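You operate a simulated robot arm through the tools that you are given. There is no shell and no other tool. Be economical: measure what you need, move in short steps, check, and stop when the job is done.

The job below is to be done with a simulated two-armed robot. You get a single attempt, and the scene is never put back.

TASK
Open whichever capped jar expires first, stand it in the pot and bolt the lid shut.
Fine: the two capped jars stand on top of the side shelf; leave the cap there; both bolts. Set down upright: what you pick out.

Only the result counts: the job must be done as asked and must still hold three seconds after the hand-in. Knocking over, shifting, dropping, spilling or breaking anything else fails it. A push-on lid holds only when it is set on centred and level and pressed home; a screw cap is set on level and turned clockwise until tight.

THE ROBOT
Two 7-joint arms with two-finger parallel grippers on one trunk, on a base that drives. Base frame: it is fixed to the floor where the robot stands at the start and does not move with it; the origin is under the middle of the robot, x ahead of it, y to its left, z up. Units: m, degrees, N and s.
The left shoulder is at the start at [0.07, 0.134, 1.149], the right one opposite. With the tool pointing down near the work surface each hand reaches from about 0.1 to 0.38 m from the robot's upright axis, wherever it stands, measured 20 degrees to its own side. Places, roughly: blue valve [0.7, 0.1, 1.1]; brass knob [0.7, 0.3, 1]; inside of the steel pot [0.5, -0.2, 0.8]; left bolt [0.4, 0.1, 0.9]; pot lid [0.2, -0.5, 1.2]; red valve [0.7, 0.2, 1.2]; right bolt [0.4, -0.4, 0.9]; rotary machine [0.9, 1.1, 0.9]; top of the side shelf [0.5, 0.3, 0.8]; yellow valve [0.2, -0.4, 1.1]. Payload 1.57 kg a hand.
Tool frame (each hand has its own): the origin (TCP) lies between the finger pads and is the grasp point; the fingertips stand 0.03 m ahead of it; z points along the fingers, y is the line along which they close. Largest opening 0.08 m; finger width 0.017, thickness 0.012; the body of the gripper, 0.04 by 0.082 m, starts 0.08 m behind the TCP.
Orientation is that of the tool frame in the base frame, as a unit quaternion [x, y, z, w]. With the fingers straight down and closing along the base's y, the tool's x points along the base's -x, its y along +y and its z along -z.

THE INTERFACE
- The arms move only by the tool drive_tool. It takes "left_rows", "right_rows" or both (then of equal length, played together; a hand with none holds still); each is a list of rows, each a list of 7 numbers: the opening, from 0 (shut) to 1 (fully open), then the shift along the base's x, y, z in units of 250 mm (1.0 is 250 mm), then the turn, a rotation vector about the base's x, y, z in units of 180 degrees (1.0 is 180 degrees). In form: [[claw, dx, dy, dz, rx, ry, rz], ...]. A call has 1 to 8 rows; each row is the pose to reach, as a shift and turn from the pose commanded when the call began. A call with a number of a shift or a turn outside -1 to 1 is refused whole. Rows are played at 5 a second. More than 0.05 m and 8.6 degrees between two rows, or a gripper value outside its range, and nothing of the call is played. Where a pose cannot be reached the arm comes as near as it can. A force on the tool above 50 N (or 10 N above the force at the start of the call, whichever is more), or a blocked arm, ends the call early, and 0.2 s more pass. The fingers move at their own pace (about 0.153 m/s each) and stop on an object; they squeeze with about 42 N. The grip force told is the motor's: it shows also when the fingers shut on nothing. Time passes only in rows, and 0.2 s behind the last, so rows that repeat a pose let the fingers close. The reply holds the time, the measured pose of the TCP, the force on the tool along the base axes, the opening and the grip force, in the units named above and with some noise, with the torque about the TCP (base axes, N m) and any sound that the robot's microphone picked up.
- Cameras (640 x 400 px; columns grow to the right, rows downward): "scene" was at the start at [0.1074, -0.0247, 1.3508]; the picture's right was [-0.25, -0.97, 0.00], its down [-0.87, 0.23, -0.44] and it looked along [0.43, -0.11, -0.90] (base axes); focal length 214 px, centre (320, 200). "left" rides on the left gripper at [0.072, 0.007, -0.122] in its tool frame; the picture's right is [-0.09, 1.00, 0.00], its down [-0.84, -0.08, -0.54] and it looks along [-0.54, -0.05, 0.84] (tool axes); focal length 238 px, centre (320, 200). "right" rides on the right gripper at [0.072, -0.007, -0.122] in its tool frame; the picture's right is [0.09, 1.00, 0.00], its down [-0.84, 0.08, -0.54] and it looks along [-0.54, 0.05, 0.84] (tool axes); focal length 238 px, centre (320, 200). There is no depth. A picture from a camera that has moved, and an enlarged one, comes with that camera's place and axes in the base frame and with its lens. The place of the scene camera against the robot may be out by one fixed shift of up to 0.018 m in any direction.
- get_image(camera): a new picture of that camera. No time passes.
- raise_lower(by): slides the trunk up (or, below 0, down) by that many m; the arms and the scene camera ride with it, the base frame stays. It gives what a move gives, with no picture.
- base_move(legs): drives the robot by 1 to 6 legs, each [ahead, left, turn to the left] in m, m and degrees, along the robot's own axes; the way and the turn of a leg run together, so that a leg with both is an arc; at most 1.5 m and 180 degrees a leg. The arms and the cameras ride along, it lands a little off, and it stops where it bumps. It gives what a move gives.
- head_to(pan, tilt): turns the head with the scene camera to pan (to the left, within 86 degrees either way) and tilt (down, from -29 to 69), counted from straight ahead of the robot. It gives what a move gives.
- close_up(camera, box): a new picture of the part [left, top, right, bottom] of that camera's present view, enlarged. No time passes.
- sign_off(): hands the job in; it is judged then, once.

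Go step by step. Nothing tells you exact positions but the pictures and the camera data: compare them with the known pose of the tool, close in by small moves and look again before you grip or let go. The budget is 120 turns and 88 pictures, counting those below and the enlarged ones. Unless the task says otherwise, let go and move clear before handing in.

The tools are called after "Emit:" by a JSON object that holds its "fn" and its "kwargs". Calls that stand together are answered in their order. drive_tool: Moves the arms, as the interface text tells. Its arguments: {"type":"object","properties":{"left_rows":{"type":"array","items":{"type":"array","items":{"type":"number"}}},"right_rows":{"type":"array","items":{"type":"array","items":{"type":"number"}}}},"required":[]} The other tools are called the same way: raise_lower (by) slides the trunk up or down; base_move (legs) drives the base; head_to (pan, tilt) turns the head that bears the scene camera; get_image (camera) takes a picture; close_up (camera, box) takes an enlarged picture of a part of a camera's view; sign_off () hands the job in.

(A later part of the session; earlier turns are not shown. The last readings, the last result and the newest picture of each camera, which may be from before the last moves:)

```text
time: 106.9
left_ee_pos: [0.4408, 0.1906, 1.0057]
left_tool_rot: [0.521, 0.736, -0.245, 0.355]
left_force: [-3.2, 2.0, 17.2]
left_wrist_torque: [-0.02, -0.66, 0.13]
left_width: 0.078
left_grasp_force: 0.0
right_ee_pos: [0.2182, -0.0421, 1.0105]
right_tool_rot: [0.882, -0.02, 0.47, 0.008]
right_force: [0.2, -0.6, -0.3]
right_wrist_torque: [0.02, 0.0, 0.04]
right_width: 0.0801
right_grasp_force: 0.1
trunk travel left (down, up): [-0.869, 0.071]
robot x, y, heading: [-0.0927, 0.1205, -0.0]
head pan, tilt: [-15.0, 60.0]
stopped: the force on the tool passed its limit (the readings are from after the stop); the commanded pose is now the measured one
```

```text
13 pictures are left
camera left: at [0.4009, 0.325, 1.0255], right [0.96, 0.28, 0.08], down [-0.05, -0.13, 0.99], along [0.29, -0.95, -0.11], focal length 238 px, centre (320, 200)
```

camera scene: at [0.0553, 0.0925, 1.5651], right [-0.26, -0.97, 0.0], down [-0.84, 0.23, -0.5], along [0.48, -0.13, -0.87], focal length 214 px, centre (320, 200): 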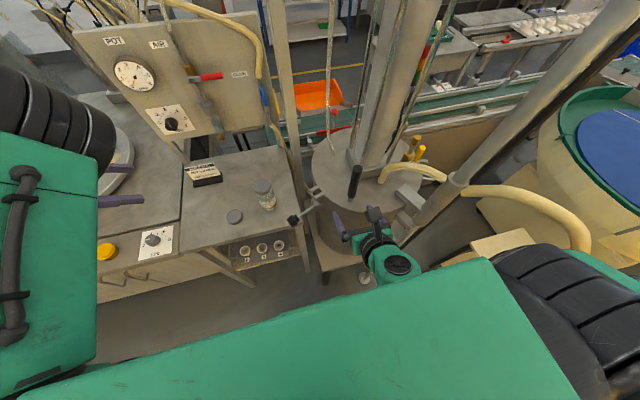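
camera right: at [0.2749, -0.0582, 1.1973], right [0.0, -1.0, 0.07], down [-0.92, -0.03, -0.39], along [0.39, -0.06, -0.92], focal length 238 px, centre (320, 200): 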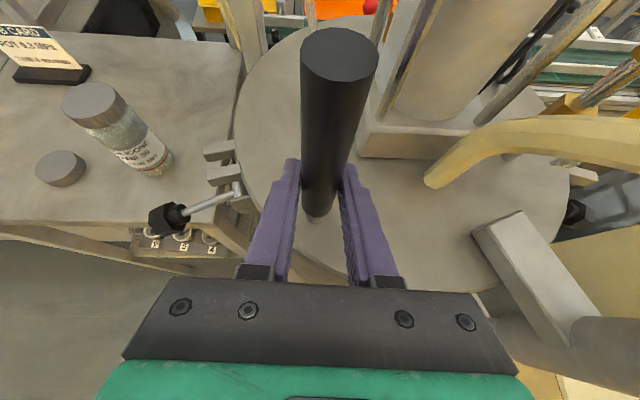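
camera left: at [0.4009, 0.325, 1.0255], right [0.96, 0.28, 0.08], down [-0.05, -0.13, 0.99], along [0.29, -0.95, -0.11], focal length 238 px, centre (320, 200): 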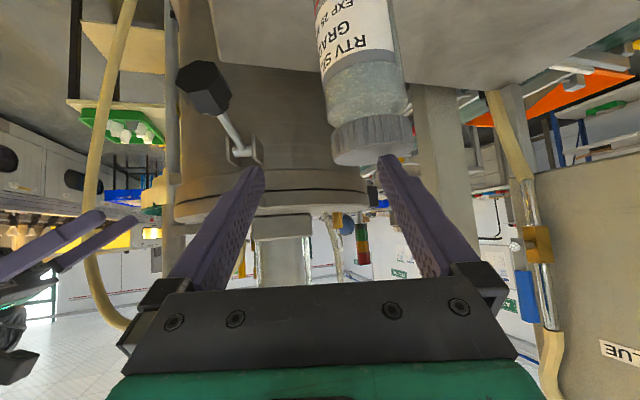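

My finger came down on the neighbouring jar's cap and stopped with 17 N; I lift straight off it at once.

Emit:
{"fn": "drive_tool", "kwargs": {"left_rows": [[0.97, 0, 0, 0.06, 0, 0, 0], [0.97, 0, 0, 0.18, 0, 0, 0], [0.97, -0.1, 0, 0.24, 0, 0, 0], [1, -0.25, 0.02, 0.24, 0, 0, 0], [1, -0.4, 0.04, 0.24, 0, 0, 0]]}}

Emit:
{"fn": "get_image", "kwargs": {"camera": "left"}}

```text
time: 108.1
left_ee_pos: [0.3533, 0.2382, 1.0557]
left_tool_rot: [0.521, 0.738, -0.247, 0.352]
left_force: [-0.1, -0.5, 0.7]
left_wrist_torque: [0.03, -0.04, -0.01]
left_width: 0.08
left_grasp_force: 0.1
left hand out of reach, approached as far as the arm can: row 3, 4, 5
right_ee_pos: [0.2201, -0.0419, 1.0096]
right_tool_rot: [0.883, -0.02, 0.469, 0.009]
right_force: [0.8, -0.6, 0.9]
right_wrist_torque: [-0.01, -0.02, -0.03]
right_width: 0.0801
right_grasp_force: 0.1
trunk travel left (down, up): [-0.869, 0.071]
robot x, y, heading: [-0.0964, 0.1187, 0.1]
head pan, tilt: [-15.0, 60.0]
```

```text
12 pictures are left
camera left: at [0.3131, 0.3726, 1.0759], right [0.96, 0.28, 0.07], down [-0.04, -0.13, 0.99], along [0.29, -0.95, -0.11], focal length 238 px, centre (320, 200)
```

left: 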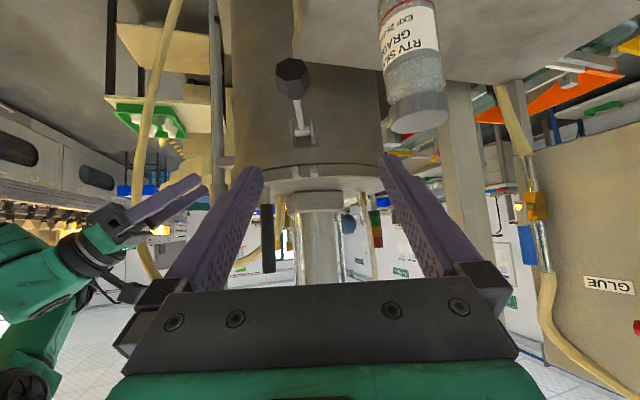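

The other jar is undisturbed (still at (0.48, 0.182), top 0.974). The limit seems to be the left wrist reaching too far inward, so I shift the base right and slightly back.

Emit:
{"fn": "base_move", "kwargs": {"legs": [[-0.07, 0, 0], [0, -0.11, 0]]}}

Emit:
{"fn": "drive_tool", "kwargs": {"left_rows": [[1, 0.1, 0.06, -0.05, 0, 0, 0], [1, 0.2, 0.1, -0.1, 0, 0, 0]]}}

```text
time: 109.9
left_ee_pos: [0.2832, 0.1278, 1.0563]
left_tool_rot: [0.521, 0.737, -0.248, 0.352]
left_force: [-1.2, 0.7, -0.9]
left_wrist_torque: [-0.01, -0.01, 0.01]
left_width: 0.08
left_grasp_force: 0.1
right_ee_pos: [0.1486, -0.1515, 1.0103]
right_tool_rot: [0.883, -0.019, 0.469, 0.009]
right_force: [0.6, 0.1, 0.5]
right_wrist_torque: [-0.02, -0.03, -0.03]
right_width: 0.08
right_grasp_force: 0.0
trunk travel left (down, up): [-0.869, 0.071]
robot x, y, heading: [-0.1669, 0.0061, -0.0]
head pan, tilt: [-15.0, 60.0]
```

```text
time: 110.5
left_ee_pos: [0.3353, 0.1535, 1.0304]
left_tool_rot: [0.521, 0.738, -0.247, 0.351]
left_force: [0.6, -0.4, -0.8]
left_wrist_torque: [-0.01, 0.04, -0.01]
left_width: 0.08
left_grasp_force: 0.1
right_ee_pos: [0.1512, -0.1526, 1.0092]
right_tool_rot: [0.884, -0.02, 0.467, 0.009]
right_force: [0.3, -0.2, -0.6]
right_wrist_torque: [-0.01, 0.07, -0.01]
right_width: 0.0803
right_grasp_force: 0.0
trunk travel left (down, up): [-0.869, 0.071]
robot x, y, heading: [-0.1654, 0.012, 0.3]
head pan, tilt: [-15.0, 60.0]
```

Reach is good here. I come down on the knob again, grip, and swing it while turning the hand toward vertical.

Emit:
{"fn": "drive_tool", "kwargs": {"left_rows": [[1, 0.03, 0.0, -0.13, 0, 0, 0], [1, 0.06, -0.04, -0.27, 0, 0, 0], [1, 0.1, -0.1, -0.4, 0, 0, 0], [1, 0.143, -0.154, -0.525, 0, 0, 0], [0.5, 0.143, -0.154, -0.525, 0, 0, 0], [0, 0.143, -0.154, -0.525, 0, 0, 0], [0, 0.143, -0.154, -0.525, 0, 0, 0]]}}

```text
time: 112.1
left_ee_pos: [0.3699, 0.1108, 0.8998]
left_tool_rot: [0.522, 0.738, -0.247, 0.35]
left_force: [-9.8, -4.4, -7.6]
left_wrist_torque: [0.68, -0.18, -0.47]
left_width: 0.0416
left_grasp_force: 45.4
right_ee_pos: [0.1498, -0.1542, 1.0102]
right_tool_rot: [0.883, -0.02, 0.469, 0.008]
right_force: [0.1, 0.3, -0.4]
right_wrist_torque: [-0.01, 0.01, 0.0]
right_width: 0.08
right_grasp_force: 0.0
trunk travel left (down, up): [-0.869, 0.071]
robot x, y, heading: [-0.1636, 0.0069, -0.0]
head pan, tilt: [-15.0, 60.0]
```

Emit:
{"fn": "drive_tool", "kwargs": {"left_rows": [[0, -0.014, 0.018, 0.093, 0.0327, 0.0116, 0], [0, -0.014, 0.015, 0.191, 0.0654, 0.0232, 0], [0, -0.007, -0.008, 0.279, 0.0981, 0.0348, 0], [0, 0.006, -0.054, 0.366, 0.1308, 0.0464, 0], [0, 0.026, -0.118, 0.438, 0.1635, 0.058, 0], [0, 0.048, -0.191, 0.488, 0.1962, 0.0696, 0], [0, 0.075, -0.28, 0.522, 0.2289, 0.0812, 0], [0, 0.101, -0.36, 0.532, 0.2616, 0.0928, 0]]}}

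Emit:
{"fn": "close_up", "kwargs": {"camera": "scene", "box": [220, 120, 420, 270]}}

```text
time: 113.0
left_ee_pos: [0.3704, 0.1065, 0.9708]
left_tool_rot: [0.558, 0.789, -0.165, 0.198]
left_force: [-15.4, -7.9, 9.9]
left_wrist_torque: [-1.02, -0.65, 0.4]
left_width: 0.0417
left_grasp_force: 45.4
left hand out of reach, approached as far as the arm can: row 3, 4
right_ee_pos: [0.1474, -0.1547, 1.0106]
right_tool_rot: [0.883, -0.02, 0.47, 0.008]
right_force: [0.1, -0.4, -0.6]
right_wrist_torque: [0.01, 0.01, -0.04]
right_width: 0.0799
right_grasp_force: 0.1
trunk travel left (down, up): [-0.869, 0.071]
robot x, y, heading: [-0.165, 0.0075, 0.1]
head pan, tilt: [-15.0, 60.0]
stopped in row 4 (left hand): the force on the tool passed its limit (the readings are from after the stop); the commanded pose is now the measured one
```

```text
2.67 times, centred on (320, 195) of scene
camera zoom: at [-0.058, -0.0203, 1.5019], right [-0.26, -0.97, 0.0], down [-0.84, 0.23, -0.5], along [0.48, -0.13, -0.86], focal length 572 px, centre (320, 213)
```

zoom: 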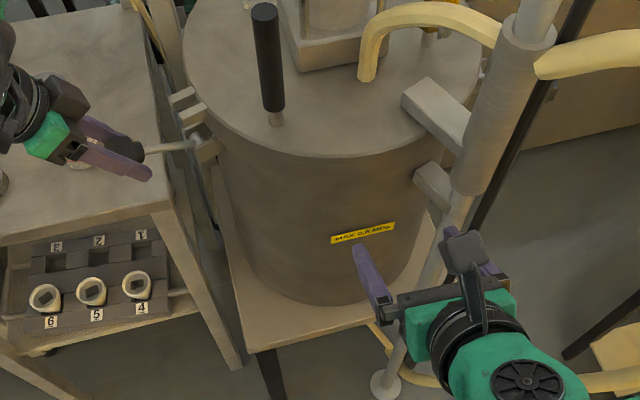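

The bolt jams at the same spot because gripping over-constrains it. Better plan: release, and lift the bolt with the closed left fingers held like a pin parallel to the hinge, pointing along +x.

Emit:
{"fn": "drive_tool", "kwargs": {"left_rows": [[0.6, 0, 0, 0, 0, 0, 0], [1, 0, 0, 0, 0, 0, 0], [1, -0.03, 0.06, 0.12, 0, 0, 0], [1, -0.06, 0.15, 0.24, 0, 0, 0], [1, -0.12, 0.25, 0.3, -0.0145, -0.0224, 0.0368], [1, -0.2, 0.33, 0.3, -0.029, -0.0448, 0.0735], [1, -0.3, 0.4, 0.3, -0.0435, -0.0672, 0.11], [1, -0.4, 0.45, 0.3, -0.058, -0.09, 0.147]]}}

Emit:
{"fn": "drive_tool", "kwargs": {"left_rows": [[0.5, -0.05, 0, 0, -0.0145, -0.0224, 0.0368], [0, -0.1, 0, 0, -0.029, -0.0448, 0.0735], [0, -0.15, 0, 0, -0.0435, -0.0672, 0.11], [0, -0.2, 0, 0, -0.058, -0.09, 0.147], [0, -0.2, 0, 0, -0.0725, -0.112, 0.1838], [0, -0.2, 0, 0, -0.091, -0.14, 0.23]]}}

```text
time: 114.8
left_ee_pos: [0.2746, 0.2228, 1.0444]
left_tool_rot: [0.36, 0.843, -0.101, 0.387]
left_force: [-0.2, -0.6, -0.3]
left_wrist_torque: [0.01, -0.03, 0.01]
left_width: 0.08
left_grasp_force: 0.0
left hand out of reach, approached as far as the arm can: row 3
right_ee_pos: [0.1499, -0.1552, 1.0088]
right_tool_rot: [0.883, -0.02, 0.469, 0.008]
right_force: [-0.1, -0.5, 0.1]
right_wrist_torque: [0.01, 0.0, -0.01]
right_width: 0.0797
right_grasp_force: 0.1
trunk travel left (down, up): [-0.869, 0.071]
robot x, y, heading: [-0.165, 0.0057, -0.2]
head pan, tilt: [-15.0, 60.0]
```

```text
refused: row 6 steps farther than a row can; nothing moved
```

Emit:
{"fn": "drive_tool", "kwargs": {"left_rows": [[0.5, -0.04, -0.07, -0.06, -0.0152, -0.0233, 0.0383], [0, -0.08, -0.14, -0.12, -0.0303, -0.0467, 0.0767], [0, -0.12, -0.21, -0.18, -0.0455, -0.07, 0.115], [0, -0.16, -0.28, -0.24, -0.0607, -0.0933, 0.1533], [0, -0.2, -0.35, -0.3, -0.0758, -0.1167, 0.1917], [0, -0.24, -0.42, -0.36, -0.091, -0.14, 0.23]]}}

Emit:
{"fn": "get_image", "kwargs": {"camera": "left"}}

```text
time: 116.2
left_ee_pos: [0.2327, 0.2541, 0.9228]
left_tool_rot: [0.0, 0.79, 0.001, 0.613]
left_force: [0.3, -0.4, 0.0]
left_wrist_torque: [0.03, -0.04, 0.0]
left_width: 0.0
left_grasp_force: 20.6
left hand out of reach, approached as far as the arm can: row 2, 3, 4, 5, 6
right_ee_pos: [0.1494, -0.1536, 1.0092]
right_tool_rot: [0.883, -0.02, 0.468, 0.009]
right_force: [-0.1, 0.2, -0.4]
right_wrist_torque: [-0.02, 0.02, -0.05]
right_width: 0.08
right_grasp_force: 0.1
trunk travel left (down, up): [-0.869, 0.071]
robot x, y, heading: [-0.1653, 0.0078, 0.2]
head pan, tilt: [-15.0, 60.0]
```

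```text
10 pictures are left
camera left: at [0.0958, 0.2601, 0.8825], right [0.02, 1.0, 0.09], down [-0.32, -0.08, 0.95], along [0.95, -0.05, 0.31], focal length 238 px, centre (320, 200)
```

left: 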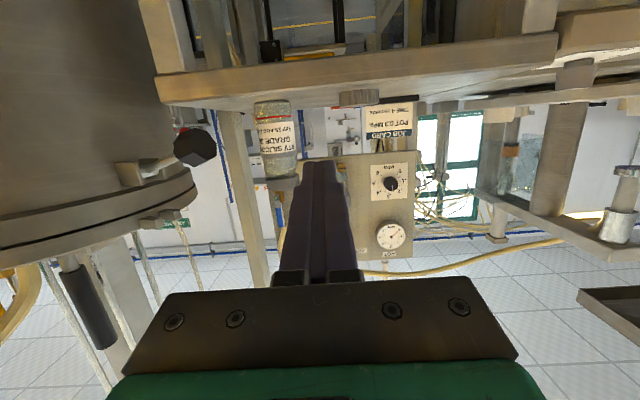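

Good side view: knob at (0.369, 0.110, 0.897), pivot nearer (0.397, 0.005, 0.924), prong tops near 0.995. I back the base 6 cm, then slide the closed fingers under the knob.

Emit:
{"fn": "base_move", "kwargs": {"legs": [[-0.06, 0, 0]]}}

Emit:
{"fn": "drive_tool", "kwargs": {"left_rows": [[0, 0.1, -0.1, -0.06, 0, 0, 0], [0, 0.2, -0.2, -0.12, 0, 0, 0], [0, 0.28, -0.31, -0.18, 0, 0, 0], [0, 0.36, -0.42, -0.24, 0, 0, 0], [0, 0.44, -0.52, -0.272, 0, 0, 0], [0, 0.52, -0.616, -0.272, 0, 0, 0]]}}

```text
time: 117.2
left_ee_pos: [0.1754, 0.2529, 0.9211]
left_tool_rot: [0.001, 0.793, 0.001, 0.61]
left_force: [0.8, 0.2, -0.1]
left_wrist_torque: [0.02, 0.03, -0.01]
left_width: 0.0
left_grasp_force: 21.2
right_ee_pos: [0.0953, -0.1546, 1.0073]
right_tool_rot: [0.884, -0.021, 0.466, 0.01]
right_force: [0.9, 0.1, 0.7]
right_wrist_torque: [-0.01, 0.03, 0.02]
right_width: 0.0801
right_grasp_force: 0.1
trunk travel left (down, up): [-0.869, 0.071]
robot x, y, heading: [-0.2243, 0.0037, -0.1]
head pan, tilt: [-15.0, 60.0]
```

```text
time: 118.6
left_ee_pos: [0.3227, 0.1122, 0.8231]
left_tool_rot: [0.0, 0.791, 0.002, 0.612]
left_force: [0.5, 0.7, -0.8]
left_wrist_torque: [-0.02, 0.03, -0.03]
left_width: 0.0
left_grasp_force: 21.5
left hand out of reach, approached as far as the arm can: row 1, 2, 3, 4, 5, 6
right_ee_pos: [0.0907, -0.1554, 1.01]
right_tool_rot: [0.883, -0.021, 0.468, 0.009]
right_force: [0.4, -0.2, 0.0]
right_wrist_torque: [0.01, 0.01, -0.02]
right_width: 0.08
right_grasp_force: 0.0
trunk travel left (down, up): [-0.869, 0.071]
robot x, y, heading: [-0.2252, 0.0062, -0.2]
head pan, tilt: [-15.0, 60.0]
```

Emit:
{"fn": "drive_tool", "kwargs": {"left_rows": [[0, 0.0, -0.05, 0.06, 0, 0, 0], [0, 0.0, -0.05, 0.125, 0, 0, 0], [0, 0.06, -0.05, 0.125, 0, 0, 0], [0, 0.13, -0.05, 0.125, 0, 0, 0]]}}

```text
time: 119.7
left_ee_pos: [0.3473, 0.1089, 0.8396]
left_tool_rot: [0.0, 0.799, 0.005, 0.601]
left_force: [-14.9, 5.1, 8.7]
left_wrist_torque: [-0.15, -0.24, 0.16]
left_width: 0.0
left_grasp_force: 21.3
left hand out of reach, approached as far as the arm can: row 1, 2, 3, 4
right_ee_pos: [0.0868, -0.1534, 1.0109]
right_tool_rot: [0.882, -0.02, 0.471, 0.008]
right_force: [-0.4, -0.4, 0.9]
right_wrist_torque: [-0.02, 0.03, 0.01]
right_width: 0.08
right_grasp_force: 0.1
trunk travel left (down, up): [-0.869, 0.071]
robot x, y, heading: [-0.2257, 0.0077, -0.2]
head pan, tilt: [-15.0, 60.0]
stopped in row 4 (left hand): the force on the tool passed its limit (the readings are from after the stop); the commanded pose is now the measured one
```

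The finger tip met the shelf edge and the wrist bend is at its limit. I retract, lower the trunk so the forearm lies flatter, and raise the hand again.

Emit:
{"fn": "drive_tool", "kwargs": {"left_rows": [[0, -0.1, 0.05, 0, 0, 0, 0], [0, -0.25, 0.1, 0, 0, 0, 0], [0, -0.4, 0.15, 0, 0, 0, 0]]}}

Emit:
{"fn": "raise_lower", "kwargs": {"by": -0.22}}

Emit:
{"fn": "drive_tool", "kwargs": {"left_rows": [[0, 0, 0, 0.19, 0, 0, 0], [0, 0, 0, 0.38, 0, 0, 0], [0, 0, 0, 0.57, 0, 0, 0], [0, 0, -0.08, 0.75, 0, 0, 0], [0, 0.05, -0.16, 0.9, 0, 0, 0]]}}

```text
time: 120.5
left_ee_pos: [0.2607, 0.1606, 0.811]
left_tool_rot: [0.001, 0.8, 0.003, 0.6]
left_force: [-0.4, -0.1, 0.0]
left_wrist_torque: [0.02, 0.03, 0.0]
left_width: 0.0
left_grasp_force: 21.7
left hand out of reach, approached as far as the arm can: row 1, 2, 3
right_ee_pos: [0.0894, -0.1539, 1.009]
right_tool_rot: [0.883, -0.02, 0.469, 0.009]
right_force: [0.0, -0.2, 0.6]
right_wrist_torque: [0.02, 0.02, -0.02]
right_width: 0.0801
right_grasp_force: 0.1
trunk travel left (down, up): [-0.869, 0.071]
robot x, y, heading: [-0.2266, 0.0056, -0.1]
head pan, tilt: [-15.0, 60.0]
```

```text
time: 122.9
left_ee_pos: [0.2607, 0.1614, 0.591]
left_tool_rot: [0.0, 0.8, 0.004, 0.6]
left_force: [-0.3, -0.9, 0.3]
left_wrist_torque: [-0.03, 0.0, -0.02]
left_width: 0.0001
left_grasp_force: 21.1
right_ee_pos: [0.0902, -0.1549, 0.7896]
right_tool_rot: [0.883, -0.02, 0.469, 0.009]
right_force: [0.2, -0.6, 0.1]
right_wrist_torque: [0.0, 0.01, -0.01]
right_width: 0.0801
right_grasp_force: 0.1
trunk travel left (down, up): [-0.649, 0.291]
robot x, y, heading: [-0.2237, 0.0024, -0.3]
head pan, tilt: [-15.0, 60.0]
```

```text
time: 124.1
left_ee_pos: [0.2932, 0.2489, 0.7829]
left_tool_rot: [0.001, 0.8, 0.003, 0.6]
left_force: [0.6, -0.8, -0.1]
left_wrist_torque: [0.02, 0.02, -0.01]
left_width: 0.0001
left_grasp_force: 21.4
left hand out of reach, approached as far as the arm can: row 1, 2, 3, 4, 5
right_ee_pos: [0.0889, -0.1555, 0.7896]
right_tool_rot: [0.883, -0.02, 0.469, 0.009]
right_force: [-0.3, -0.2, 0.4]
right_wrist_torque: [0.0, 0.01, 0.01]
right_width: 0.0799
right_grasp_force: 0.0
trunk travel left (down, up): [-0.649, 0.291]
robot x, y, heading: [-0.2242, 0.0099, -0.3]
head pan, tilt: [-15.0, 60.0]
```

Wrist–shoulder distance must stay about 0.37–0.51 m; with the base 8 cm further back the whole bolt arc fits. I reposition and bring the fingers under the knob.

Emit:
{"fn": "base_move", "kwargs": {"legs": [[-0.085, 0, 0.3]]}}

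Emit:
{"fn": "drive_tool", "kwargs": {"left_rows": [[0, 0.1, -0.1, 0.05, 0, 0, 0], [0, 0.2, -0.2, 0.12, 0, 0, 0], [0, 0.27, -0.32, 0.19, 0, 0, 0], [0, 0.34, -0.44, 0.25, 0, 0, 0], [0, 0.38, -0.55, 0.285, 0, 0, 0]]}}

```text
time: 125.2
left_ee_pos: [0.2091, 0.2537, 0.7816]
left_tool_rot: [-0.001, 0.799, 0.005, 0.601]
left_force: [-0.4, -0.5, -0.2]
left_wrist_torque: [0.01, 0.0, 0.01]
left_width: 0.0001
left_grasp_force: 21.5
right_ee_pos: [0.0065, -0.1521, 0.7899]
right_tool_rot: [0.883, -0.018, 0.469, 0.008]
right_force: [0.3, -0.5, -0.2]
right_wrist_torque: [-0.03, -0.01, -0.02]
right_width: 0.0802
right_grasp_force: 0.1
trunk travel left (down, up): [-0.649, 0.291]
robot x, y, heading: [-0.3117, 0.0049, 0.4]
head pan, tilt: [-15.0, 60.0]
```

```text
time: 126.5
left_ee_pos: [0.3459, 0.2008, 0.8231]
left_tool_rot: [-0.008, 0.802, 0.015, 0.597]
left_force: [-42.7, 7.4, 21.4]
left_wrist_torque: [-0.53, -0.63, 0.2]
left_width: 0.0
left_grasp_force: 20.9
left hand out of reach, approached as far as the arm can: row 1, 2, 3, 4, 5
right_ee_pos: [-0.0029, -0.1517, 0.7933]
right_tool_rot: [0.88, -0.016, 0.474, 0.005]
right_force: [0.2, 0.2, 0.4]
right_wrist_torque: [0.04, 0.04, 0.02]
right_width: 0.08
right_grasp_force: 0.1
trunk travel left (down, up): [-0.649, 0.291]
robot x, y, heading: [-0.3089, 0.01, 0.8]
head pan, tilt: [-15.0, 60.0]
stopped in row 5 (left hand): the force on the tool passed its limit (the readings are from after the stop); the commanded pose is now the measured one
```

The horizontal pose keeps hitting arm limits and I touched the shelf edge, so I back off. Tool-down poses have worked best, so I'll turn the left hand straight down with its finger axis along the hinge, and raise the trunk again.

Emit:
{"fn": "drive_tool", "kwargs": {"left_rows": [[0, -0.08, 0.02, -0.01, 0, 0, 0], [0, -0.2, 0.05, -0.01, 0, 0, 0], [0, -0.32, 0.08, -0.01, 0, 0, 0], [0, -0.44, 0.1, 0, 0, 0, 0]]}}

Emit:
{"fn": "raise_lower", "kwargs": {"by": 0.22}}

Emit:
{"fn": "drive_tool", "kwargs": {"left_rows": [[1, 0, 0.02, 0, 0, 0.047, 0], [1, 0, 0.04, 0, 0, 0.094, 0], [1, 0, 0.06, 0, 0, 0.141, 0], [1, 0, 0.08, 0, 0, 0.188, 0], [1, 0, 0.1, 0, 0, 0.235, 0], [1, 0, 0.1, 0, 0, 0.282, 0], [1, 0, 0.1, 0, 0, 0.329, 0], [1, 0, 0.1, 0, 0, 0.376, 0]]}}

Emit:
{"fn": "drive_tool", "kwargs": {"left_rows": [[1, 0.05, 0, 0.1, 0, 0.03, 0], [1, 0.1, 0, 0.2, 0, 0.03, -0.04], [1, 0.15, 0, 0.3, 0, 0.03, -0.08], [1, 0.2, 0, 0.4, 0, 0.03, -0.12], [1, 0.25, 0, 0.5, 0, 0.03, -0.16], [1, 0.3, 0, 0.6, 0, 0.03, -0.2]]}}

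```text
time: 127.5
left_ee_pos: [0.2557, 0.2498, 0.8092]
left_tool_rot: [-0.006, 0.805, 0.012, 0.593]
left_force: [-0.8, 0.6, 0.0]
left_wrist_torque: [-0.02, -0.03, 0.01]
left_width: 0.0001
left_grasp_force: 21.9
left hand out of reach, approached as far as the arm can: row 1, 2, 3, 4
right_ee_pos: [0.0054, -0.1506, 0.789]
right_tool_rot: [0.883, -0.016, 0.469, 0.006]
right_force: [0.5, 0.5, 0.8]
right_wrist_torque: [0.02, 0.01, 0.01]
right_width: 0.08
right_grasp_force: 0.0
trunk travel left (down, up): [-0.649, 0.291]
robot x, y, heading: [-0.3126, 0.0097, 0.5]
head pan, tilt: [-15.0, 60.0]
```

```text
time: 129.8
left_ee_pos: [0.2561, 0.2513, 1.0295]
left_tool_rot: [-0.004, 0.805, 0.011, 0.593]
left_force: [0.6, 0.0, 0.4]
left_wrist_torque: [-0.03, 0.0, 0.02]
left_width: 0.0
left_grasp_force: 21.5
right_ee_pos: [0.0059, -0.1514, 1.0086]
right_tool_rot: [0.884, -0.016, 0.468, 0.006]
right_force: [0.6, -0.7, -0.3]
right_wrist_torque: [-0.04, -0.02, 0.01]
right_width: 0.0797
right_grasp_force: 0.0
trunk travel left (down, up): [-0.869, 0.071]
robot x, y, heading: [-0.3103, 0.0058, 0.5]
head pan, tilt: [-15.0, 60.0]
```

```text
time: 131.6
left_ee_pos: [0.258, 0.275, 1.0282]
left_tool_rot: [0.002, 0.999, 0.013, 0.042]
left_force: [0.1, -0.9, 1.3]
left_wrist_torque: [-0.01, 0.05, 0.0]
left_width: 0.0801
left_grasp_force: 0.1
right_ee_pos: [0.0063, -0.1495, 1.0091]
right_tool_rot: [0.883, -0.016, 0.468, 0.007]
right_force: [-0.4, 0.8, 0.7]
right_wrist_torque: [-0.02, -0.01, 0.01]
right_width: 0.0799
right_grasp_force: 0.0
trunk travel left (down, up): [-0.869, 0.071]
robot x, y, heading: [-0.3083, 0.0096, 0.5]
head pan, tilt: [-15.0, 60.0]
```

```text
time: 133.0
left_ee_pos: [0.2682, 0.3034, 1.1847]
left_tool_rot: [0.312, 0.95, -0.002, -0.001]
left_force: [-0.2, -0.5, 0.1]
left_wrist_torque: [0.0, -0.05, 0.0]
left_width: 0.0802
left_grasp_force: 0.0
left hand out of reach, approached as far as the arm can: row 3, 4, 5, 6
right_ee_pos: [0.0039, -0.152, 1.0086]
right_tool_rot: [0.883, -0.015, 0.469, 0.005]
right_force: [-0.2, -1.0, -0.2]
right_wrist_torque: [-0.02, 0.01, 0.05]
right_width: 0.0801
right_grasp_force: 0.1
trunk travel left (down, up): [-0.869, 0.071]
robot x, y, heading: [-0.3116, 0.0085, 0.8]
head pan, tilt: [-15.0, 60.0]
```

Emit:
{"fn": "base_move", "kwargs": {"legs": [[0, 0.07, -0.6], [0.19, 0, 0]]}}

Emit:
{"fn": "drive_tool", "kwargs": {"left_rows": [[1, -0.05, -0.14, 0, 0, 0, -0.04], [1, -0.1, -0.28, -0.03, 0, 0, -0.08], [1, -0.16, -0.42, -0.08, 0, 0, -0.12], [1, -0.22, -0.56, -0.14, 0, 0, -0.16], [1, -0.28, -0.7, -0.2, 0, 0, -0.2], [1, -0.33, -0.84, -0.28, 0, 0, -0.205], [1, -0.36, -0.98, -0.38, 0, 0, -0.205]]}}

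Emit:
{"fn": "get_image", "kwargs": {"camera": "left"}}

```text
time: 135.2
left_ee_pos: [0.4617, 0.3647, 1.1861]
left_tool_rot: [0.317, 0.949, -0.001, 0.0]
left_force: [-0.7, -0.1, 0.4]
left_wrist_torque: [0.05, -0.06, 0.02]
left_width: 0.08
left_grasp_force: 0.2
right_ee_pos: [0.1924, -0.0856, 1.0096]
right_tool_rot: [0.882, -0.021, 0.47, 0.009]
right_force: [-0.5, 0.3, 0.0]
right_wrist_torque: [-0.03, 0.0, 0.02]
right_width: 0.08
right_grasp_force: 0.1
trunk travel left (down, up): [-0.869, 0.071]
robot x, y, heading: [-0.1256, 0.0771, -0.1]
head pan, tilt: [-15.0, 60.0]
```

```text
time: 136.8
left_ee_pos: [0.4178, 0.1186, 1.0646]
left_tool_rot: [0.594, 0.804, 0.003, 0.002]
left_force: [-0.6, 0.8, 0.0]
left_wrist_torque: [0.05, -0.04, 0.0]
left_width: 0.0801
left_grasp_force: 0.0
left hand out of reach, approached as far as the arm can: row 3, 4, 5, 6, 7
right_ee_pos: [0.193, -0.0861, 1.0091]
right_tool_rot: [0.883, -0.021, 0.468, 0.009]
right_force: [-0.7, 0.4, 0.3]
right_wrist_torque: [0.0, 0.01, 0.03]
right_width: 0.08
right_grasp_force: 0.1
trunk travel left (down, up): [-0.869, 0.071]
robot x, y, heading: [-0.1194, 0.0761, -0.1]
head pan, tilt: [-15.0, 60.0]
```

```text
9 pictures are left
camera left: at [0.4015, 0.1895, 1.1857], right [0.98, 0.2, 0.01], down [0.17, -0.82, 0.54], along [0.12, -0.53, -0.84], focal length 238 px, centre (320, 200)
```

left: 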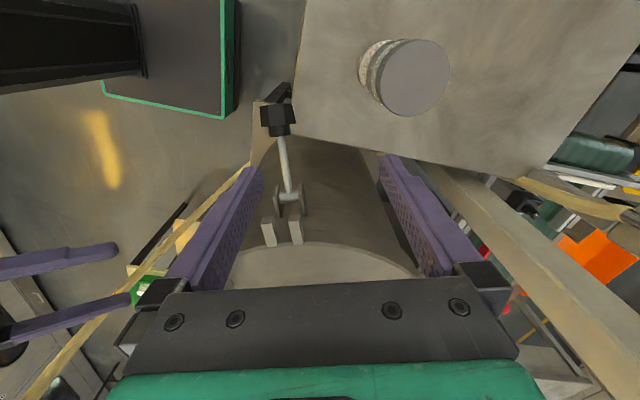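

The left camera shows knob, rod, bracket and fork clearly: pivot (0.4015, 0.010), knob (0.370, 0.110), fork gap in line. The hand is a bit too close in, so I shift the base back 6 cm and come down on the knob.

Emit:
{"fn": "base_move", "kwargs": {"legs": [[-0.06, 0, 0]]}}

Emit:
{"fn": "drive_tool", "kwargs": {"left_rows": [[1, 0.03, -0.02, -0.1, 0, 0, 0], [1, 0.045, -0.035, -0.25, 0, 0, 0], [1, 0.045, -0.035, -0.4, 0, 0, 0]]}}

```text
time: 137.7
left_ee_pos: [0.3641, 0.1216, 1.0572]
left_tool_rot: [0.595, 0.803, 0.002, -0.005]
left_force: [1.5, 0.0, -0.4]
left_wrist_torque: [0.01, 0.02, -0.01]
left_width: 0.08
left_grasp_force: 0.0
right_ee_pos: [0.1418, -0.0841, 1.0078]
right_tool_rot: [0.885, -0.019, 0.465, 0.008]
right_force: [-0.3, -0.1, 0.4]
right_wrist_torque: [-0.01, 0.03, 0.0]
right_width: 0.0797
right_grasp_force: 0.0
trunk travel left (down, up): [-0.869, 0.071]
robot x, y, heading: [-0.1779, 0.0779, 0.0]
head pan, tilt: [-15.0, 60.0]
```

```text
time: 138.5
left_ee_pos: [0.3688, 0.1122, 0.9614]
left_tool_rot: [0.595, 0.803, 0.004, -0.003]
left_force: [-0.7, -0.3, 1.0]
left_wrist_torque: [-0.02, -0.02, 0.03]
left_width: 0.0798
left_grasp_force: 0.0
right_ee_pos: [0.1365, -0.085, 1.0092]
right_tool_rot: [0.883, -0.02, 0.469, 0.009]
right_force: [-0.6, 0.9, -0.1]
right_wrist_torque: [0.04, 0.01, 0.01]
right_width: 0.0799
right_grasp_force: 0.1
trunk travel left (down, up): [-0.869, 0.071]
robot x, y, heading: [-0.1778, 0.0755, -0.4]
head pan, tilt: [-15.0, 60.0]
```

Reach looks right, but the end of the arc needs the base slightly closer and further right. I lift, shift, come down on the knob and grip.

Emit:
{"fn": "drive_tool", "kwargs": {"left_rows": [[1, 0, 0.05, 0.15, 0, 0, 0], [1, 0, 0.1, 0.3, 0, 0, 0]]}}

Emit:
{"fn": "base_move", "kwargs": {"legs": [[0.015, -0.05, 0.2]]}}

Emit:
{"fn": "drive_tool", "kwargs": {"left_rows": [[1, -0.02, 0.05, -0.05, 0, 0, 0], [1, -0.055, 0.1, -0.15, 0, 0, 0]]}}

```text
time: 139.1
left_ee_pos: [0.369, 0.1365, 1.0348]
left_tool_rot: [0.596, 0.803, 0.002, -0.003]
left_force: [0.7, -0.4, 0.0]
left_wrist_torque: [-0.01, -0.02, 0.03]
left_width: 0.0801
left_grasp_force: 0.0
right_ee_pos: [0.1356, -0.0844, 1.0101]
right_tool_rot: [0.883, -0.021, 0.468, 0.009]
right_force: [-0.6, -0.8, -0.2]
right_wrist_torque: [-0.02, 0.02, -0.03]
right_width: 0.0801
right_grasp_force: 0.0
trunk travel left (down, up): [-0.869, 0.071]
robot x, y, heading: [-0.1797, 0.0802, -0.2]
head pan, tilt: [-15.0, 60.0]
```

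```text
time: 140.1
left_ee_pos: [0.3815, 0.0946, 1.0345]
left_tool_rot: [0.594, 0.805, 0.001, -0.001]
left_force: [-0.8, 0.0, -0.4]
left_wrist_torque: [-0.04, 0.04, 0.0]
left_width: 0.0804
left_grasp_force: 0.0
right_ee_pos: [0.1512, -0.1277, 1.0098]
right_tool_rot: [0.883, -0.017, 0.469, 0.01]
right_force: [-0.7, -0.1, 0.0]
right_wrist_torque: [-0.03, -0.01, -0.04]
right_width: 0.0802
right_grasp_force: 0.0
trunk travel left (down, up): [-0.869, 0.071]
robot x, y, heading: [-0.1634, 0.0274, 0.2]
head pan, tilt: [-15.0, 60.0]
```

```text
time: 140.7
left_ee_pos: [0.3675, 0.1191, 0.9972]
left_tool_rot: [0.594, 0.805, 0.002, -0.001]
left_force: [0.0, 1.9, 0.1]
left_wrist_torque: [-0.01, -0.01, 0.01]
left_width: 0.0802
left_grasp_force: 0.0
right_ee_pos: [0.1519, -0.1307, 1.0101]
right_tool_rot: [0.883, -0.018, 0.468, 0.009]
right_force: [0.0, 0.4, 0.3]
right_wrist_torque: [-0.01, 0.03, 0.0]
right_width: 0.0803
right_grasp_force: 0.0
trunk travel left (down, up): [-0.869, 0.071]
robot x, y, heading: [-0.1629, 0.0297, 0.4]
head pan, tilt: [-15.0, 60.0]
```

Emit:
{"fn": "drive_tool", "kwargs": {"left_rows": [[1, 0.01, -0.036, -0.18, 0, 0, 0], [1, 0.01, -0.036, -0.372, 0, 0, 0], [0.5, 0.01, -0.036, -0.372, 0, 0, 0], [0, 0.01, -0.036, -0.372, 0, 0, 0], [0, 0.01, -0.036, -0.372, 0, 0, 0]]}}

Emit:
{"fn": "drive_tool", "kwargs": {"left_rows": [[0, -0.004, 0.012, 0.075, 0, 0, 0], [0, -0.004, 0.012, 0.15, 0, 0, 0], [0, 0.004, -0.011, 0.26, 0, 0, 0], [0, 0.019, -0.061, 0.361, 0, 0, 0]]}}

```text
time: 141.9
left_ee_pos: [0.3709, 0.1073, 0.9015]
left_tool_rot: [0.594, 0.805, 0.003, -0.004]
left_force: [-10.7, 0.4, -6.4]
left_wrist_torque: [0.37, -0.01, 0.27]
left_width: 0.0414
left_grasp_force: 45.1
right_ee_pos: [0.1518, -0.1325, 1.0096]
right_tool_rot: [0.883, -0.018, 0.469, 0.008]
right_force: [0.1, -0.4, 0.1]
right_wrist_torque: [-0.01, -0.01, -0.04]
right_width: 0.08
right_grasp_force: 0.0
trunk travel left (down, up): [-0.869, 0.071]
robot x, y, heading: [-0.1622, 0.0293, 0.1]
head pan, tilt: [-15.0, 60.0]
```

```text
time: 142.9
left_ee_pos: [0.3749, 0.0901, 0.9939]
left_tool_rot: [0.593, 0.805, 0.003, -0.004]
left_force: [-13.2, 3.2, -12.6]
left_wrist_torque: [1.16, 0.48, 0.0]
left_width: 0.0413
left_grasp_force: 45.4
right_ee_pos: [0.1522, -0.1318, 1.0099]
right_tool_rot: [0.883, -0.019, 0.469, 0.008]
right_force: [0.1, 0.3, 0.5]
right_wrist_torque: [0.01, -0.02, 0.0]
right_width: 0.0801
right_grasp_force: 0.0
trunk travel left (down, up): [-0.869, 0.071]
robot x, y, heading: [-0.1627, 0.0243, 0.2]
head pan, tilt: [-15.0, 60.0]
```

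It follows smoothly now. I continue to upright.

Emit:
{"fn": "drive_tool", "kwargs": {"left_rows": [[0, 0.01, -0.036, 0.045, 0, 0, 0], [0, 0.023, -0.073, 0.083, 0, 0, 0], [0, 0.046, -0.145, 0.134, 0, 0, 0], [0, 0.073, -0.232, 0.17, 0, 0, 0], [0, 0.09, -0.285, 0.18, 0, 0, 0], [0, 0.107, -0.339, 0.185, 0, 0, 0]]}}

Emit:
{"fn": "get_image", "kwargs": {"camera": "left"}}

```text
time: 144.3
left_ee_pos: [0.4046, 0.0037, 1.0423]
left_tool_rot: [0.597, 0.802, 0.004, 0.002]
left_force: [-5.6, 2.2, -13.2]
left_wrist_torque: [0.31, 0.21, -0.02]
left_width: 0.0095
left_grasp_force: 27.7
right_ee_pos: [0.1533, -0.1341, 1.0088]
right_tool_rot: [0.884, -0.018, 0.467, 0.007]
right_force: [-0.5, 0.2, 0.6]
right_wrist_torque: [0.02, 0.0, 0.0]
right_width: 0.08
right_grasp_force: 0.2
trunk travel left (down, up): [-0.869, 0.071]
robot x, y, heading: [-0.1631, 0.0234, 0.3]
head pan, tilt: [-15.0, 60.0]
```

```text
8 pictures are left
camera left: at [0.3894, 0.0728, 1.1632], right [0.98, 0.19, 0.01], down [0.16, -0.83, 0.54], along [0.11, -0.53, -0.84], focal length 238 px, centre (320, 200)
```

left: 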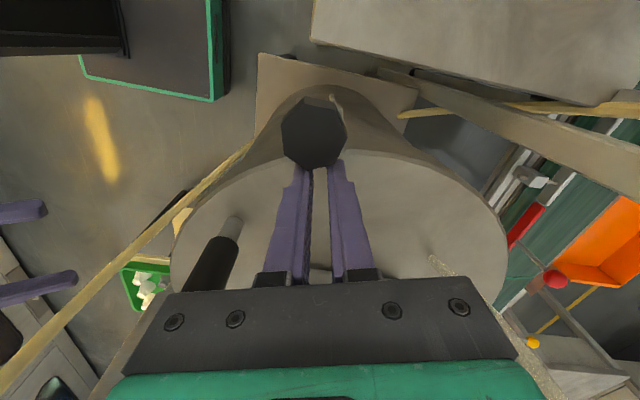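

The grip slipped from the knob onto its stem, and the bolt is about 70–75 degrees up. I pull further inward while holding the stem.

Emit:
{"fn": "drive_tool", "kwargs": {"left_rows": [[0, 0.008, -0.03, 0, 0, 0, 0], [0, 0.016, -0.06, 0, 0, 0, 0], [0, 0.024, -0.09, 0, 0, 0, 0], [0, 0.03, -0.11, 0, 0, 0, 0]]}}

Emit:
{"fn": "get_image", "kwargs": {"camera": "left"}}

```text
time: 145.3
left_ee_pos: [0.4011, 0.0001, 1.041]
left_tool_rot: [0.596, 0.803, 0.004, -0.002]
left_force: [0.9, -2.4, 1.3]
left_wrist_torque: [-0.02, -0.01, 0.02]
left_width: 0.0002
left_grasp_force: 21.0
left hand out of reach, approached as far as the arm can: row 1, 2, 3, 4
right_ee_pos: [0.152, -0.1324, 1.0079]
right_tool_rot: [0.883, -0.019, 0.469, 0.007]
right_force: [0.0, -0.7, 0.0]
right_wrist_torque: [0.01, 0.0, 0.0]
right_width: 0.0802
right_grasp_force: 0.0
trunk travel left (down, up): [-0.869, 0.071]
robot x, y, heading: [-0.1652, 0.032, 0.2]
head pan, tilt: [-15.0, 60.0]
```

```text
7 pictures are left
camera left: at [0.3868, 0.0686, 1.1629], right [0.98, 0.2, 0.0], down [0.17, -0.83, 0.54], along [0.11, -0.52, -0.84], focal length 238 px, centre (320, 200)
```

left: 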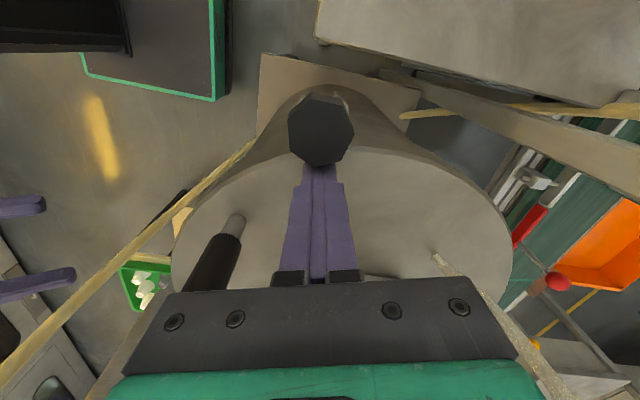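

The bolt stays up by itself in the fork, with the knob at about (0.394, 0.0385). Next I rise, pre-turn the hand counter-clockwise, and come down over the knob to tighten it clockwise.

Emit:
{"fn": "drive_tool", "kwargs": {"left_rows": [[0, 0, -0.03, 0.1, 0, 0, 0.0], [0, 0, -0.02, 0.2, 0, 0, 0.04], [0.5, -0.01, 0.04, 0.25, 0, 0, 0.08], [1, -0.02, 0.1, 0.25, 0, 0, 0.12], [1, -0.028, 0.154, 0.25, 0, 0, 0.16], [1, -0.028, 0.154, 0.25, 0, 0, 0.2], [1, -0.028, 0.154, 0.25, 0, 0, 0.24], [1, -0.028, 0.154, 0.25, 0, 0, 0.28]]}}

Emit:
{"fn": "drive_tool", "kwargs": {"left_rows": [[1, 0, 0, 0, 0, 0, 0.045], [1, 0, 0, 0, 0, 0, 0.09], [1, 0, 0, 0, 0, 0, 0.135], [1, 0, 0, 0, 0, 0, 0.18]]}}

Emit:
{"fn": "get_image", "kwargs": {"camera": "left"}}

```text
time: 147.1
left_ee_pos: [0.3925, 0.0405, 1.1057]
left_tool_rot: [0.192, 0.981, 0.003, -0.005]
left_force: [-0.2, 0.2, -0.3]
left_wrist_torque: [0.0, 0.01, -0.02]
left_width: 0.0801
left_grasp_force: 0.0
right_ee_pos: [0.1529, -0.1321, 1.0091]
right_tool_rot: [0.883, -0.018, 0.468, 0.007]
right_force: [-0.1, -0.8, 0.8]
right_wrist_torque: [0.01, 0.0, 0.0]
right_width: 0.0799
right_grasp_force: 0.1
trunk travel left (down, up): [-0.869, 0.071]
robot x, y, heading: [-0.1613, 0.0319, -0.1]
head pan, tilt: [-15.0, 60.0]
```

```text
time: 148.1
left_ee_pos: [0.3938, 0.0391, 1.105]
left_tool_rot: [-0.089, 0.996, 0.002, -0.006]
left_force: [-0.2, 0.6, 0.1]
left_wrist_torque: [-0.02, 0.02, -0.02]
left_width: 0.0804
left_grasp_force: 0.0
right_ee_pos: [0.1534, -0.1328, 1.0091]
right_tool_rot: [0.883, -0.02, 0.468, 0.008]
right_force: [0.5, 0.1, 0.5]
right_wrist_torque: [-0.01, -0.01, -0.01]
right_width: 0.08
right_grasp_force: 0.0
trunk travel left (down, up): [-0.869, 0.071]
robot x, y, heading: [-0.1648, 0.0267, 0.2]
head pan, tilt: [-15.0, 60.0]
```

```text
6 pictures are left
camera left: at [0.3234, 0.0324, 1.2257], right [-0.09, 1.0, 0.0], down [0.84, 0.07, 0.53], along [0.53, 0.05, -0.85], focal length 238 px, centre (320, 200)
```

left: 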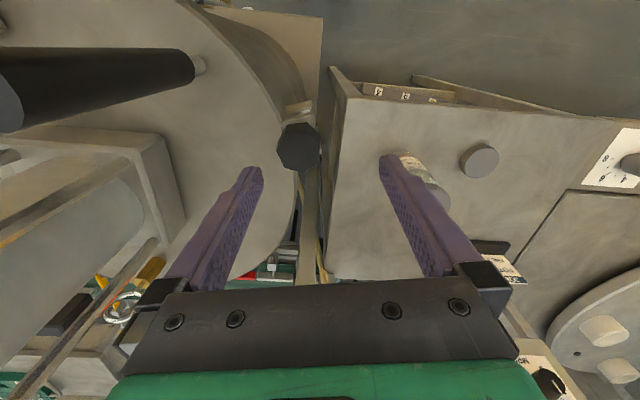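

Two views put the knob at (0.398, 0.021), top about 1.01, right down at the prongs. I come down, grip it and turn clockwise.

Emit:
{"fn": "drive_tool", "kwargs": {"left_rows": [[1, 0.016, -0.07, -0.1, 0, 0, 0], [1, 0.016, -0.07, -0.22, 0, 0, 0], [1, 0.016, -0.07, -0.31, 0, 0, 0], [0.5, 0.016, -0.07, -0.31, 0, 0, 0], [0, 0.016, -0.07, -0.31, 0, 0, 0], [0, 0.016, -0.07, -0.31, 0, 0, 0]]}}

Emit:
{"fn": "drive_tool", "kwargs": {"left_rows": [[0, 0, 0, 0, 0, 0, -0.045], [0, 0, 0, 0, 0, 0, -0.09], [0, 0, 0, 0, 0, 0, -0.135]]}}

```text
time: 149.5
left_ee_pos: [0.3969, 0.0211, 1.0293]
left_tool_rot: [-0.087, 0.996, 0.001, -0.001]
left_force: [5.5, -1.2, 25.5]
left_wrist_torque: [-0.34, 0.11, -0.11]
left_width: 0.0414
left_grasp_force: 44.9
right_ee_pos: [0.1503, -0.1339, 1.01]
right_tool_rot: [0.883, -0.018, 0.47, 0.007]
right_force: [-0.3, 0.0, 0.2]
right_wrist_torque: [0.01, 0.02, 0.0]
right_width: 0.0799
right_grasp_force: 0.0
trunk travel left (down, up): [-0.869, 0.071]
robot x, y, heading: [-0.1597, 0.0302, 0.3]
head pan, tilt: [-15.0, 60.0]
```

```text
time: 150.3
left_ee_pos: [0.3991, 0.0212, 1.0303]
left_tool_rot: [0.125, 0.992, 0.002, -0.001]
left_force: [16.8, -4.2, 28.2]
left_wrist_torque: [-0.89, -0.28, 1.13]
left_width: 0.0417
left_grasp_force: 45.0
right_ee_pos: [0.1532, -0.1341, 1.0097]
right_tool_rot: [0.883, -0.019, 0.469, 0.007]
right_force: [0.3, 0.0, -0.2]
right_wrist_torque: [-0.01, -0.01, -0.01]
right_width: 0.08
right_grasp_force: 0.0
trunk travel left (down, up): [-0.869, 0.071]
robot x, y, heading: [-0.1639, 0.0261, 0.3]
head pan, tilt: [-15.0, 60.0]
```

It grips and resists with about 1.1 N m. I keep turning clockwise.

Emit:
{"fn": "drive_tool", "kwargs": {"left_rows": [[0, 0, 0, 0, 0, 0, -0.045], [0, 0, 0, 0, 0, 0, -0.09], [0, 0, 0, 0, 0, 0, -0.135], [0, 0, 0, 0, 0, 0, -0.18], [0, 0, 0, 0, 0, 0, -0.225], [0, 0, 0, 0, 0, 0, -0.27], [0, 0, 0, 0, 0, 0, -0.315], [0, 0, 0, 0, 0, 0, -0.36]]}}

```text
time: 152.1
left_ee_pos: [0.3949, 0.0253, 1.0279]
left_tool_rot: [0.637, 0.771, 0.005, -0.005]
left_force: [2.2, 4.8, 22.4]
left_wrist_torque: [0.15, 0.33, -0.01]
left_width: 0.0398
left_grasp_force: 44.8
right_ee_pos: [0.1499, -0.1307, 1.01]
right_tool_rot: [0.883, -0.018, 0.469, 0.008]
right_force: [-0.1, -0.1, -0.2]
right_wrist_torque: [0.01, 0.01, 0.02]
right_width: 0.08
right_grasp_force: 0.0
trunk travel left (down, up): [-0.869, 0.071]
robot x, y, heading: [-0.1637, 0.026, 0.2]
head pan, tilt: [-15.0, 60.0]
```

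Emit:
{"fn": "drive_tool", "kwargs": {"left_rows": [[0, 0, 0, 0, 0, 0, -0.04], [0, 0, 0, 0, 0, 0, -0.08], [0, 0, 0, 0, 0, 0, -0.12]]}}

Emit:
{"fn": "drive_tool", "kwargs": {"left_rows": [[0, 0, 0, 0, 0, 0, -0.04], [0, 0, 0, 0, 0, 0, -0.08], [0, 0, 0, 0, 0, 0, -0.12]]}}

```text
time: 152.9
left_ee_pos: [0.3851, 0.0227, 1.0256]
left_tool_rot: [0.77, 0.638, 0.0, -0.006]
left_force: [-38.4, 2.4, -12.9]
left_wrist_torque: [0.01, 0.04, 1.51]
left_width: 0.0304
left_grasp_force: 40.1
right_ee_pos: [0.1461, -0.1319, 1.011]
right_tool_rot: [0.881, -0.019, 0.472, 0.008]
right_force: [-0.3, -0.2, -1.0]
right_wrist_torque: [-0.02, -0.01, 0.03]
right_width: 0.0799
right_grasp_force: 0.0
trunk travel left (down, up): [-0.869, 0.071]
robot x, y, heading: [-0.1653, 0.0294, 0.1]
head pan, tilt: [-15.0, 60.0]
```

```text
time: 153.3
left_ee_pos: [0.3923, 0.0253, 1.0222]
left_tool_rot: [0.798, 0.603, -0.001, -0.01]
left_force: [-0.6, 0.7, 0.5]
left_wrist_torque: [0.03, -0.02, -0.02]
left_width: 0.0
left_grasp_force: 21.8
right_ee_pos: [0.1511, -0.1327, 1.0102]
right_tool_rot: [0.883, -0.017, 0.469, 0.006]
right_force: [-0.1, 0.4, -0.4]
right_wrist_torque: [-0.06, 0.0, 0.0]
right_width: 0.0799
right_grasp_force: 0.0
trunk travel left (down, up): [-0.869, 0.071]
robot x, y, heading: [-0.1643, 0.027, 0.1]
head pan, tilt: [-15.0, 60.0]
stopped in row 2 (left hand): the force on the tool passed its limit (the readings are from after the stop); the commanded pose is now the measured one
```

The fingers slipped off the top. I rise and check the knob.

Emit:
{"fn": "drive_tool", "kwargs": {"left_rows": [[0, 0, 0, 0.1, 0, 0, 0.04], [0.5, 0, 0, 0.25, 0, 0, 0.08], [1, 0, 0, 0.3, 0, 0, 0.12], [1, 0, 0, 0.3, 0, 0, 0.16]]}}

Emit:
{"fn": "get_image", "kwargs": {"camera": "left"}}

```text
time: 154.3
left_ee_pos: [0.3926, 0.0253, 1.0983]
left_tool_rot: [0.622, 0.783, -0.005, -0.009]
left_force: [0.8, 0.5, 0.4]
left_wrist_torque: [0.0, -0.01, -0.02]
left_width: 0.0802
left_grasp_force: 0.1
right_ee_pos: [0.1514, -0.1316, 1.009]
right_tool_rot: [0.883, -0.019, 0.468, 0.009]
right_force: [0.2, 0.5, 0.2]
right_wrist_torque: [-0.01, -0.04, -0.01]
right_width: 0.0801
right_grasp_force: 0.1
trunk travel left (down, up): [-0.869, 0.071]
robot x, y, heading: [-0.1616, 0.0297, 0.2]
head pan, tilt: [-15.0, 60.0]
```

```text
5 pictures are left
camera left: at [0.3855, 0.0958, 1.2188], right [0.99, 0.14, -0.02], down [0.13, -0.84, 0.54], along [0.06, -0.53, -0.84], focal length 238 px, centre (320, 200)
```

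left: 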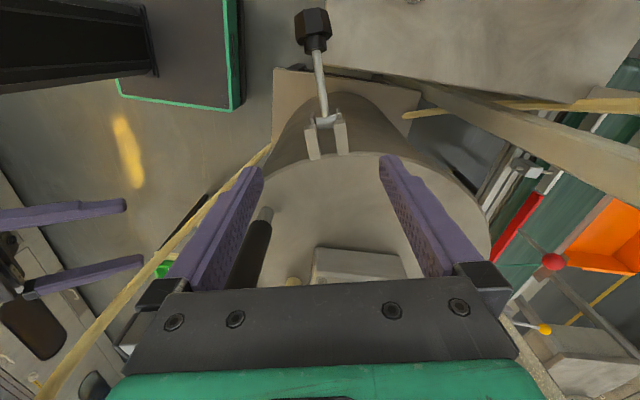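

The bolt fell back when my twisting slipped off. Since it stood up by itself in the fork and resisted twisting rigidly, I'll repeat the swing that worked and then leave it alone.

Emit:
{"fn": "drive_tool", "kwargs": {"left_rows": [[1, -0.05, 0.17, 0, 0, 0, 0.02], [1, -0.09, 0.34, -0.04, 0, 0, 0.02], [1, -0.09, 0.34, -0.22, 0, 0, 0.02], [1, -0.09, 0.34, -0.4, 0, 0, 0.02], [1, -0.09, 0.34, -0.58, 0, 0, 0.02], [1, -0.09, 0.335, -0.775, 0, 0, 0.02], [0.4, -0.09, 0.335, -0.775, 0, 0, 0.02], [0, -0.09, 0.335, -0.775, 0, 0, 0.02]]}}

Emit:
{"fn": "drive_tool", "kwargs": {"left_rows": [[0, 0, 0, 0, 0, 0, 0], [0, -0.004, 0.012, 0.075, 0, 0, 0], [0, -0.004, 0.012, 0.15, 0, 0, 0], [0, 0.004, -0.011, 0.26, 0, 0, 0], [0, 0.019, -0.061, 0.361, 0, 0, 0]]}}

```text
time: 156.1
left_ee_pos: [0.3702, 0.1067, 0.9009]
left_tool_rot: [0.598, 0.802, -0.004, -0.009]
left_force: [-0.1, -1.8, -2.7]
left_wrist_torque: [0.13, -0.28, 0.12]
left_width: 0.0415
left_grasp_force: 44.7
left hand out of reach, approached as far as the arm can: row 1, 2
right_ee_pos: [0.1517, -0.1323, 1.0095]
right_tool_rot: [0.883, -0.017, 0.468, 0.006]
right_force: [0.4, -0.8, 0.8]
right_wrist_torque: [0.03, 0.02, 0.02]
right_width: 0.08
right_grasp_force: 0.1
trunk travel left (down, up): [-0.869, 0.071]
robot x, y, heading: [-0.1641, 0.032, 0.3]
head pan, tilt: [-15.0, 60.0]
```

```text
time: 157.3
left_ee_pos: [0.3753, 0.0942, 0.9918]
left_tool_rot: [0.598, 0.801, -0.006, -0.012]
left_force: [-10.9, 0.0, -15.4]
left_wrist_torque: [1.26, 0.11, 0.43]
left_width: 0.0415
left_grasp_force: 44.5
right_ee_pos: [0.1513, -0.1338, 1.009]
right_tool_rot: [0.883, -0.018, 0.469, 0.007]
right_force: [0.2, 0.0, 0.3]
right_wrist_torque: [0.01, -0.01, 0.03]
right_width: 0.08
right_grasp_force: 0.1
trunk travel left (down, up): [-0.869, 0.071]
robot x, y, heading: [-0.1632, 0.0264, 0.1]
head pan, tilt: [-15.0, 60.0]
```

Emit:
{"fn": "drive_tool", "kwargs": {"left_rows": [[0, 0.01, -0.036, 0.035, 0, 0, 0], [0, 0.023, -0.073, 0.065, 0, 0, 0], [0, 0.046, -0.145, 0.105, 0, 0, 0], [0, 0.073, -0.232, 0.13, 0, 0, 0], [0, 0.09, -0.285, 0.135, 0, 0, 0], [0, 0.107, -0.339, 0.135, 0, 0, 0], [0, 0.107, -0.35, 0.135, 0, 0, 0]]}}

```text
time: 158.9
left_ee_pos: [0.4044, 0.0017, 1.0331]
left_tool_rot: [0.603, 0.798, -0.003, 0.002]
left_force: [0.0, -2.1, 1.4]
left_wrist_torque: [-0.08, 0.0, -0.01]
left_width: 0.0002
left_grasp_force: 21.5
left hand out of reach, approached as far as the arm can: row 6, 7
right_ee_pos: [0.1532, -0.1344, 1.0089]
right_tool_rot: [0.884, -0.018, 0.467, 0.007]
right_force: [-1.1, -0.2, 0.2]
right_wrist_torque: [-0.01, 0.01, 0.0]
right_width: 0.0802
right_grasp_force: 0.0
trunk travel left (down, up): [-0.869, 0.071]
robot x, y, heading: [-0.1657, 0.0296, 0.2]
head pan, tilt: [-15.0, 60.0]
```

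Emit:
{"fn": "get_image", "kwargs": {"camera": "left"}}

```text
4 pictures are left
camera left: at [0.3912, 0.0734, 1.1542], right [0.98, 0.18, 0.0], down [0.15, -0.82, 0.55], along [0.1, -0.54, -0.84], focal length 238 px, centre (320, 200)
```

left: 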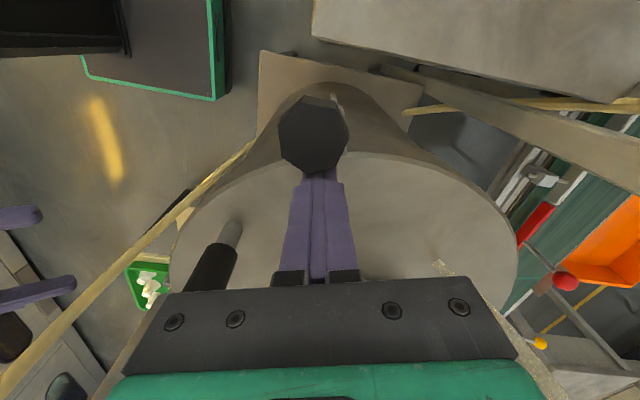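

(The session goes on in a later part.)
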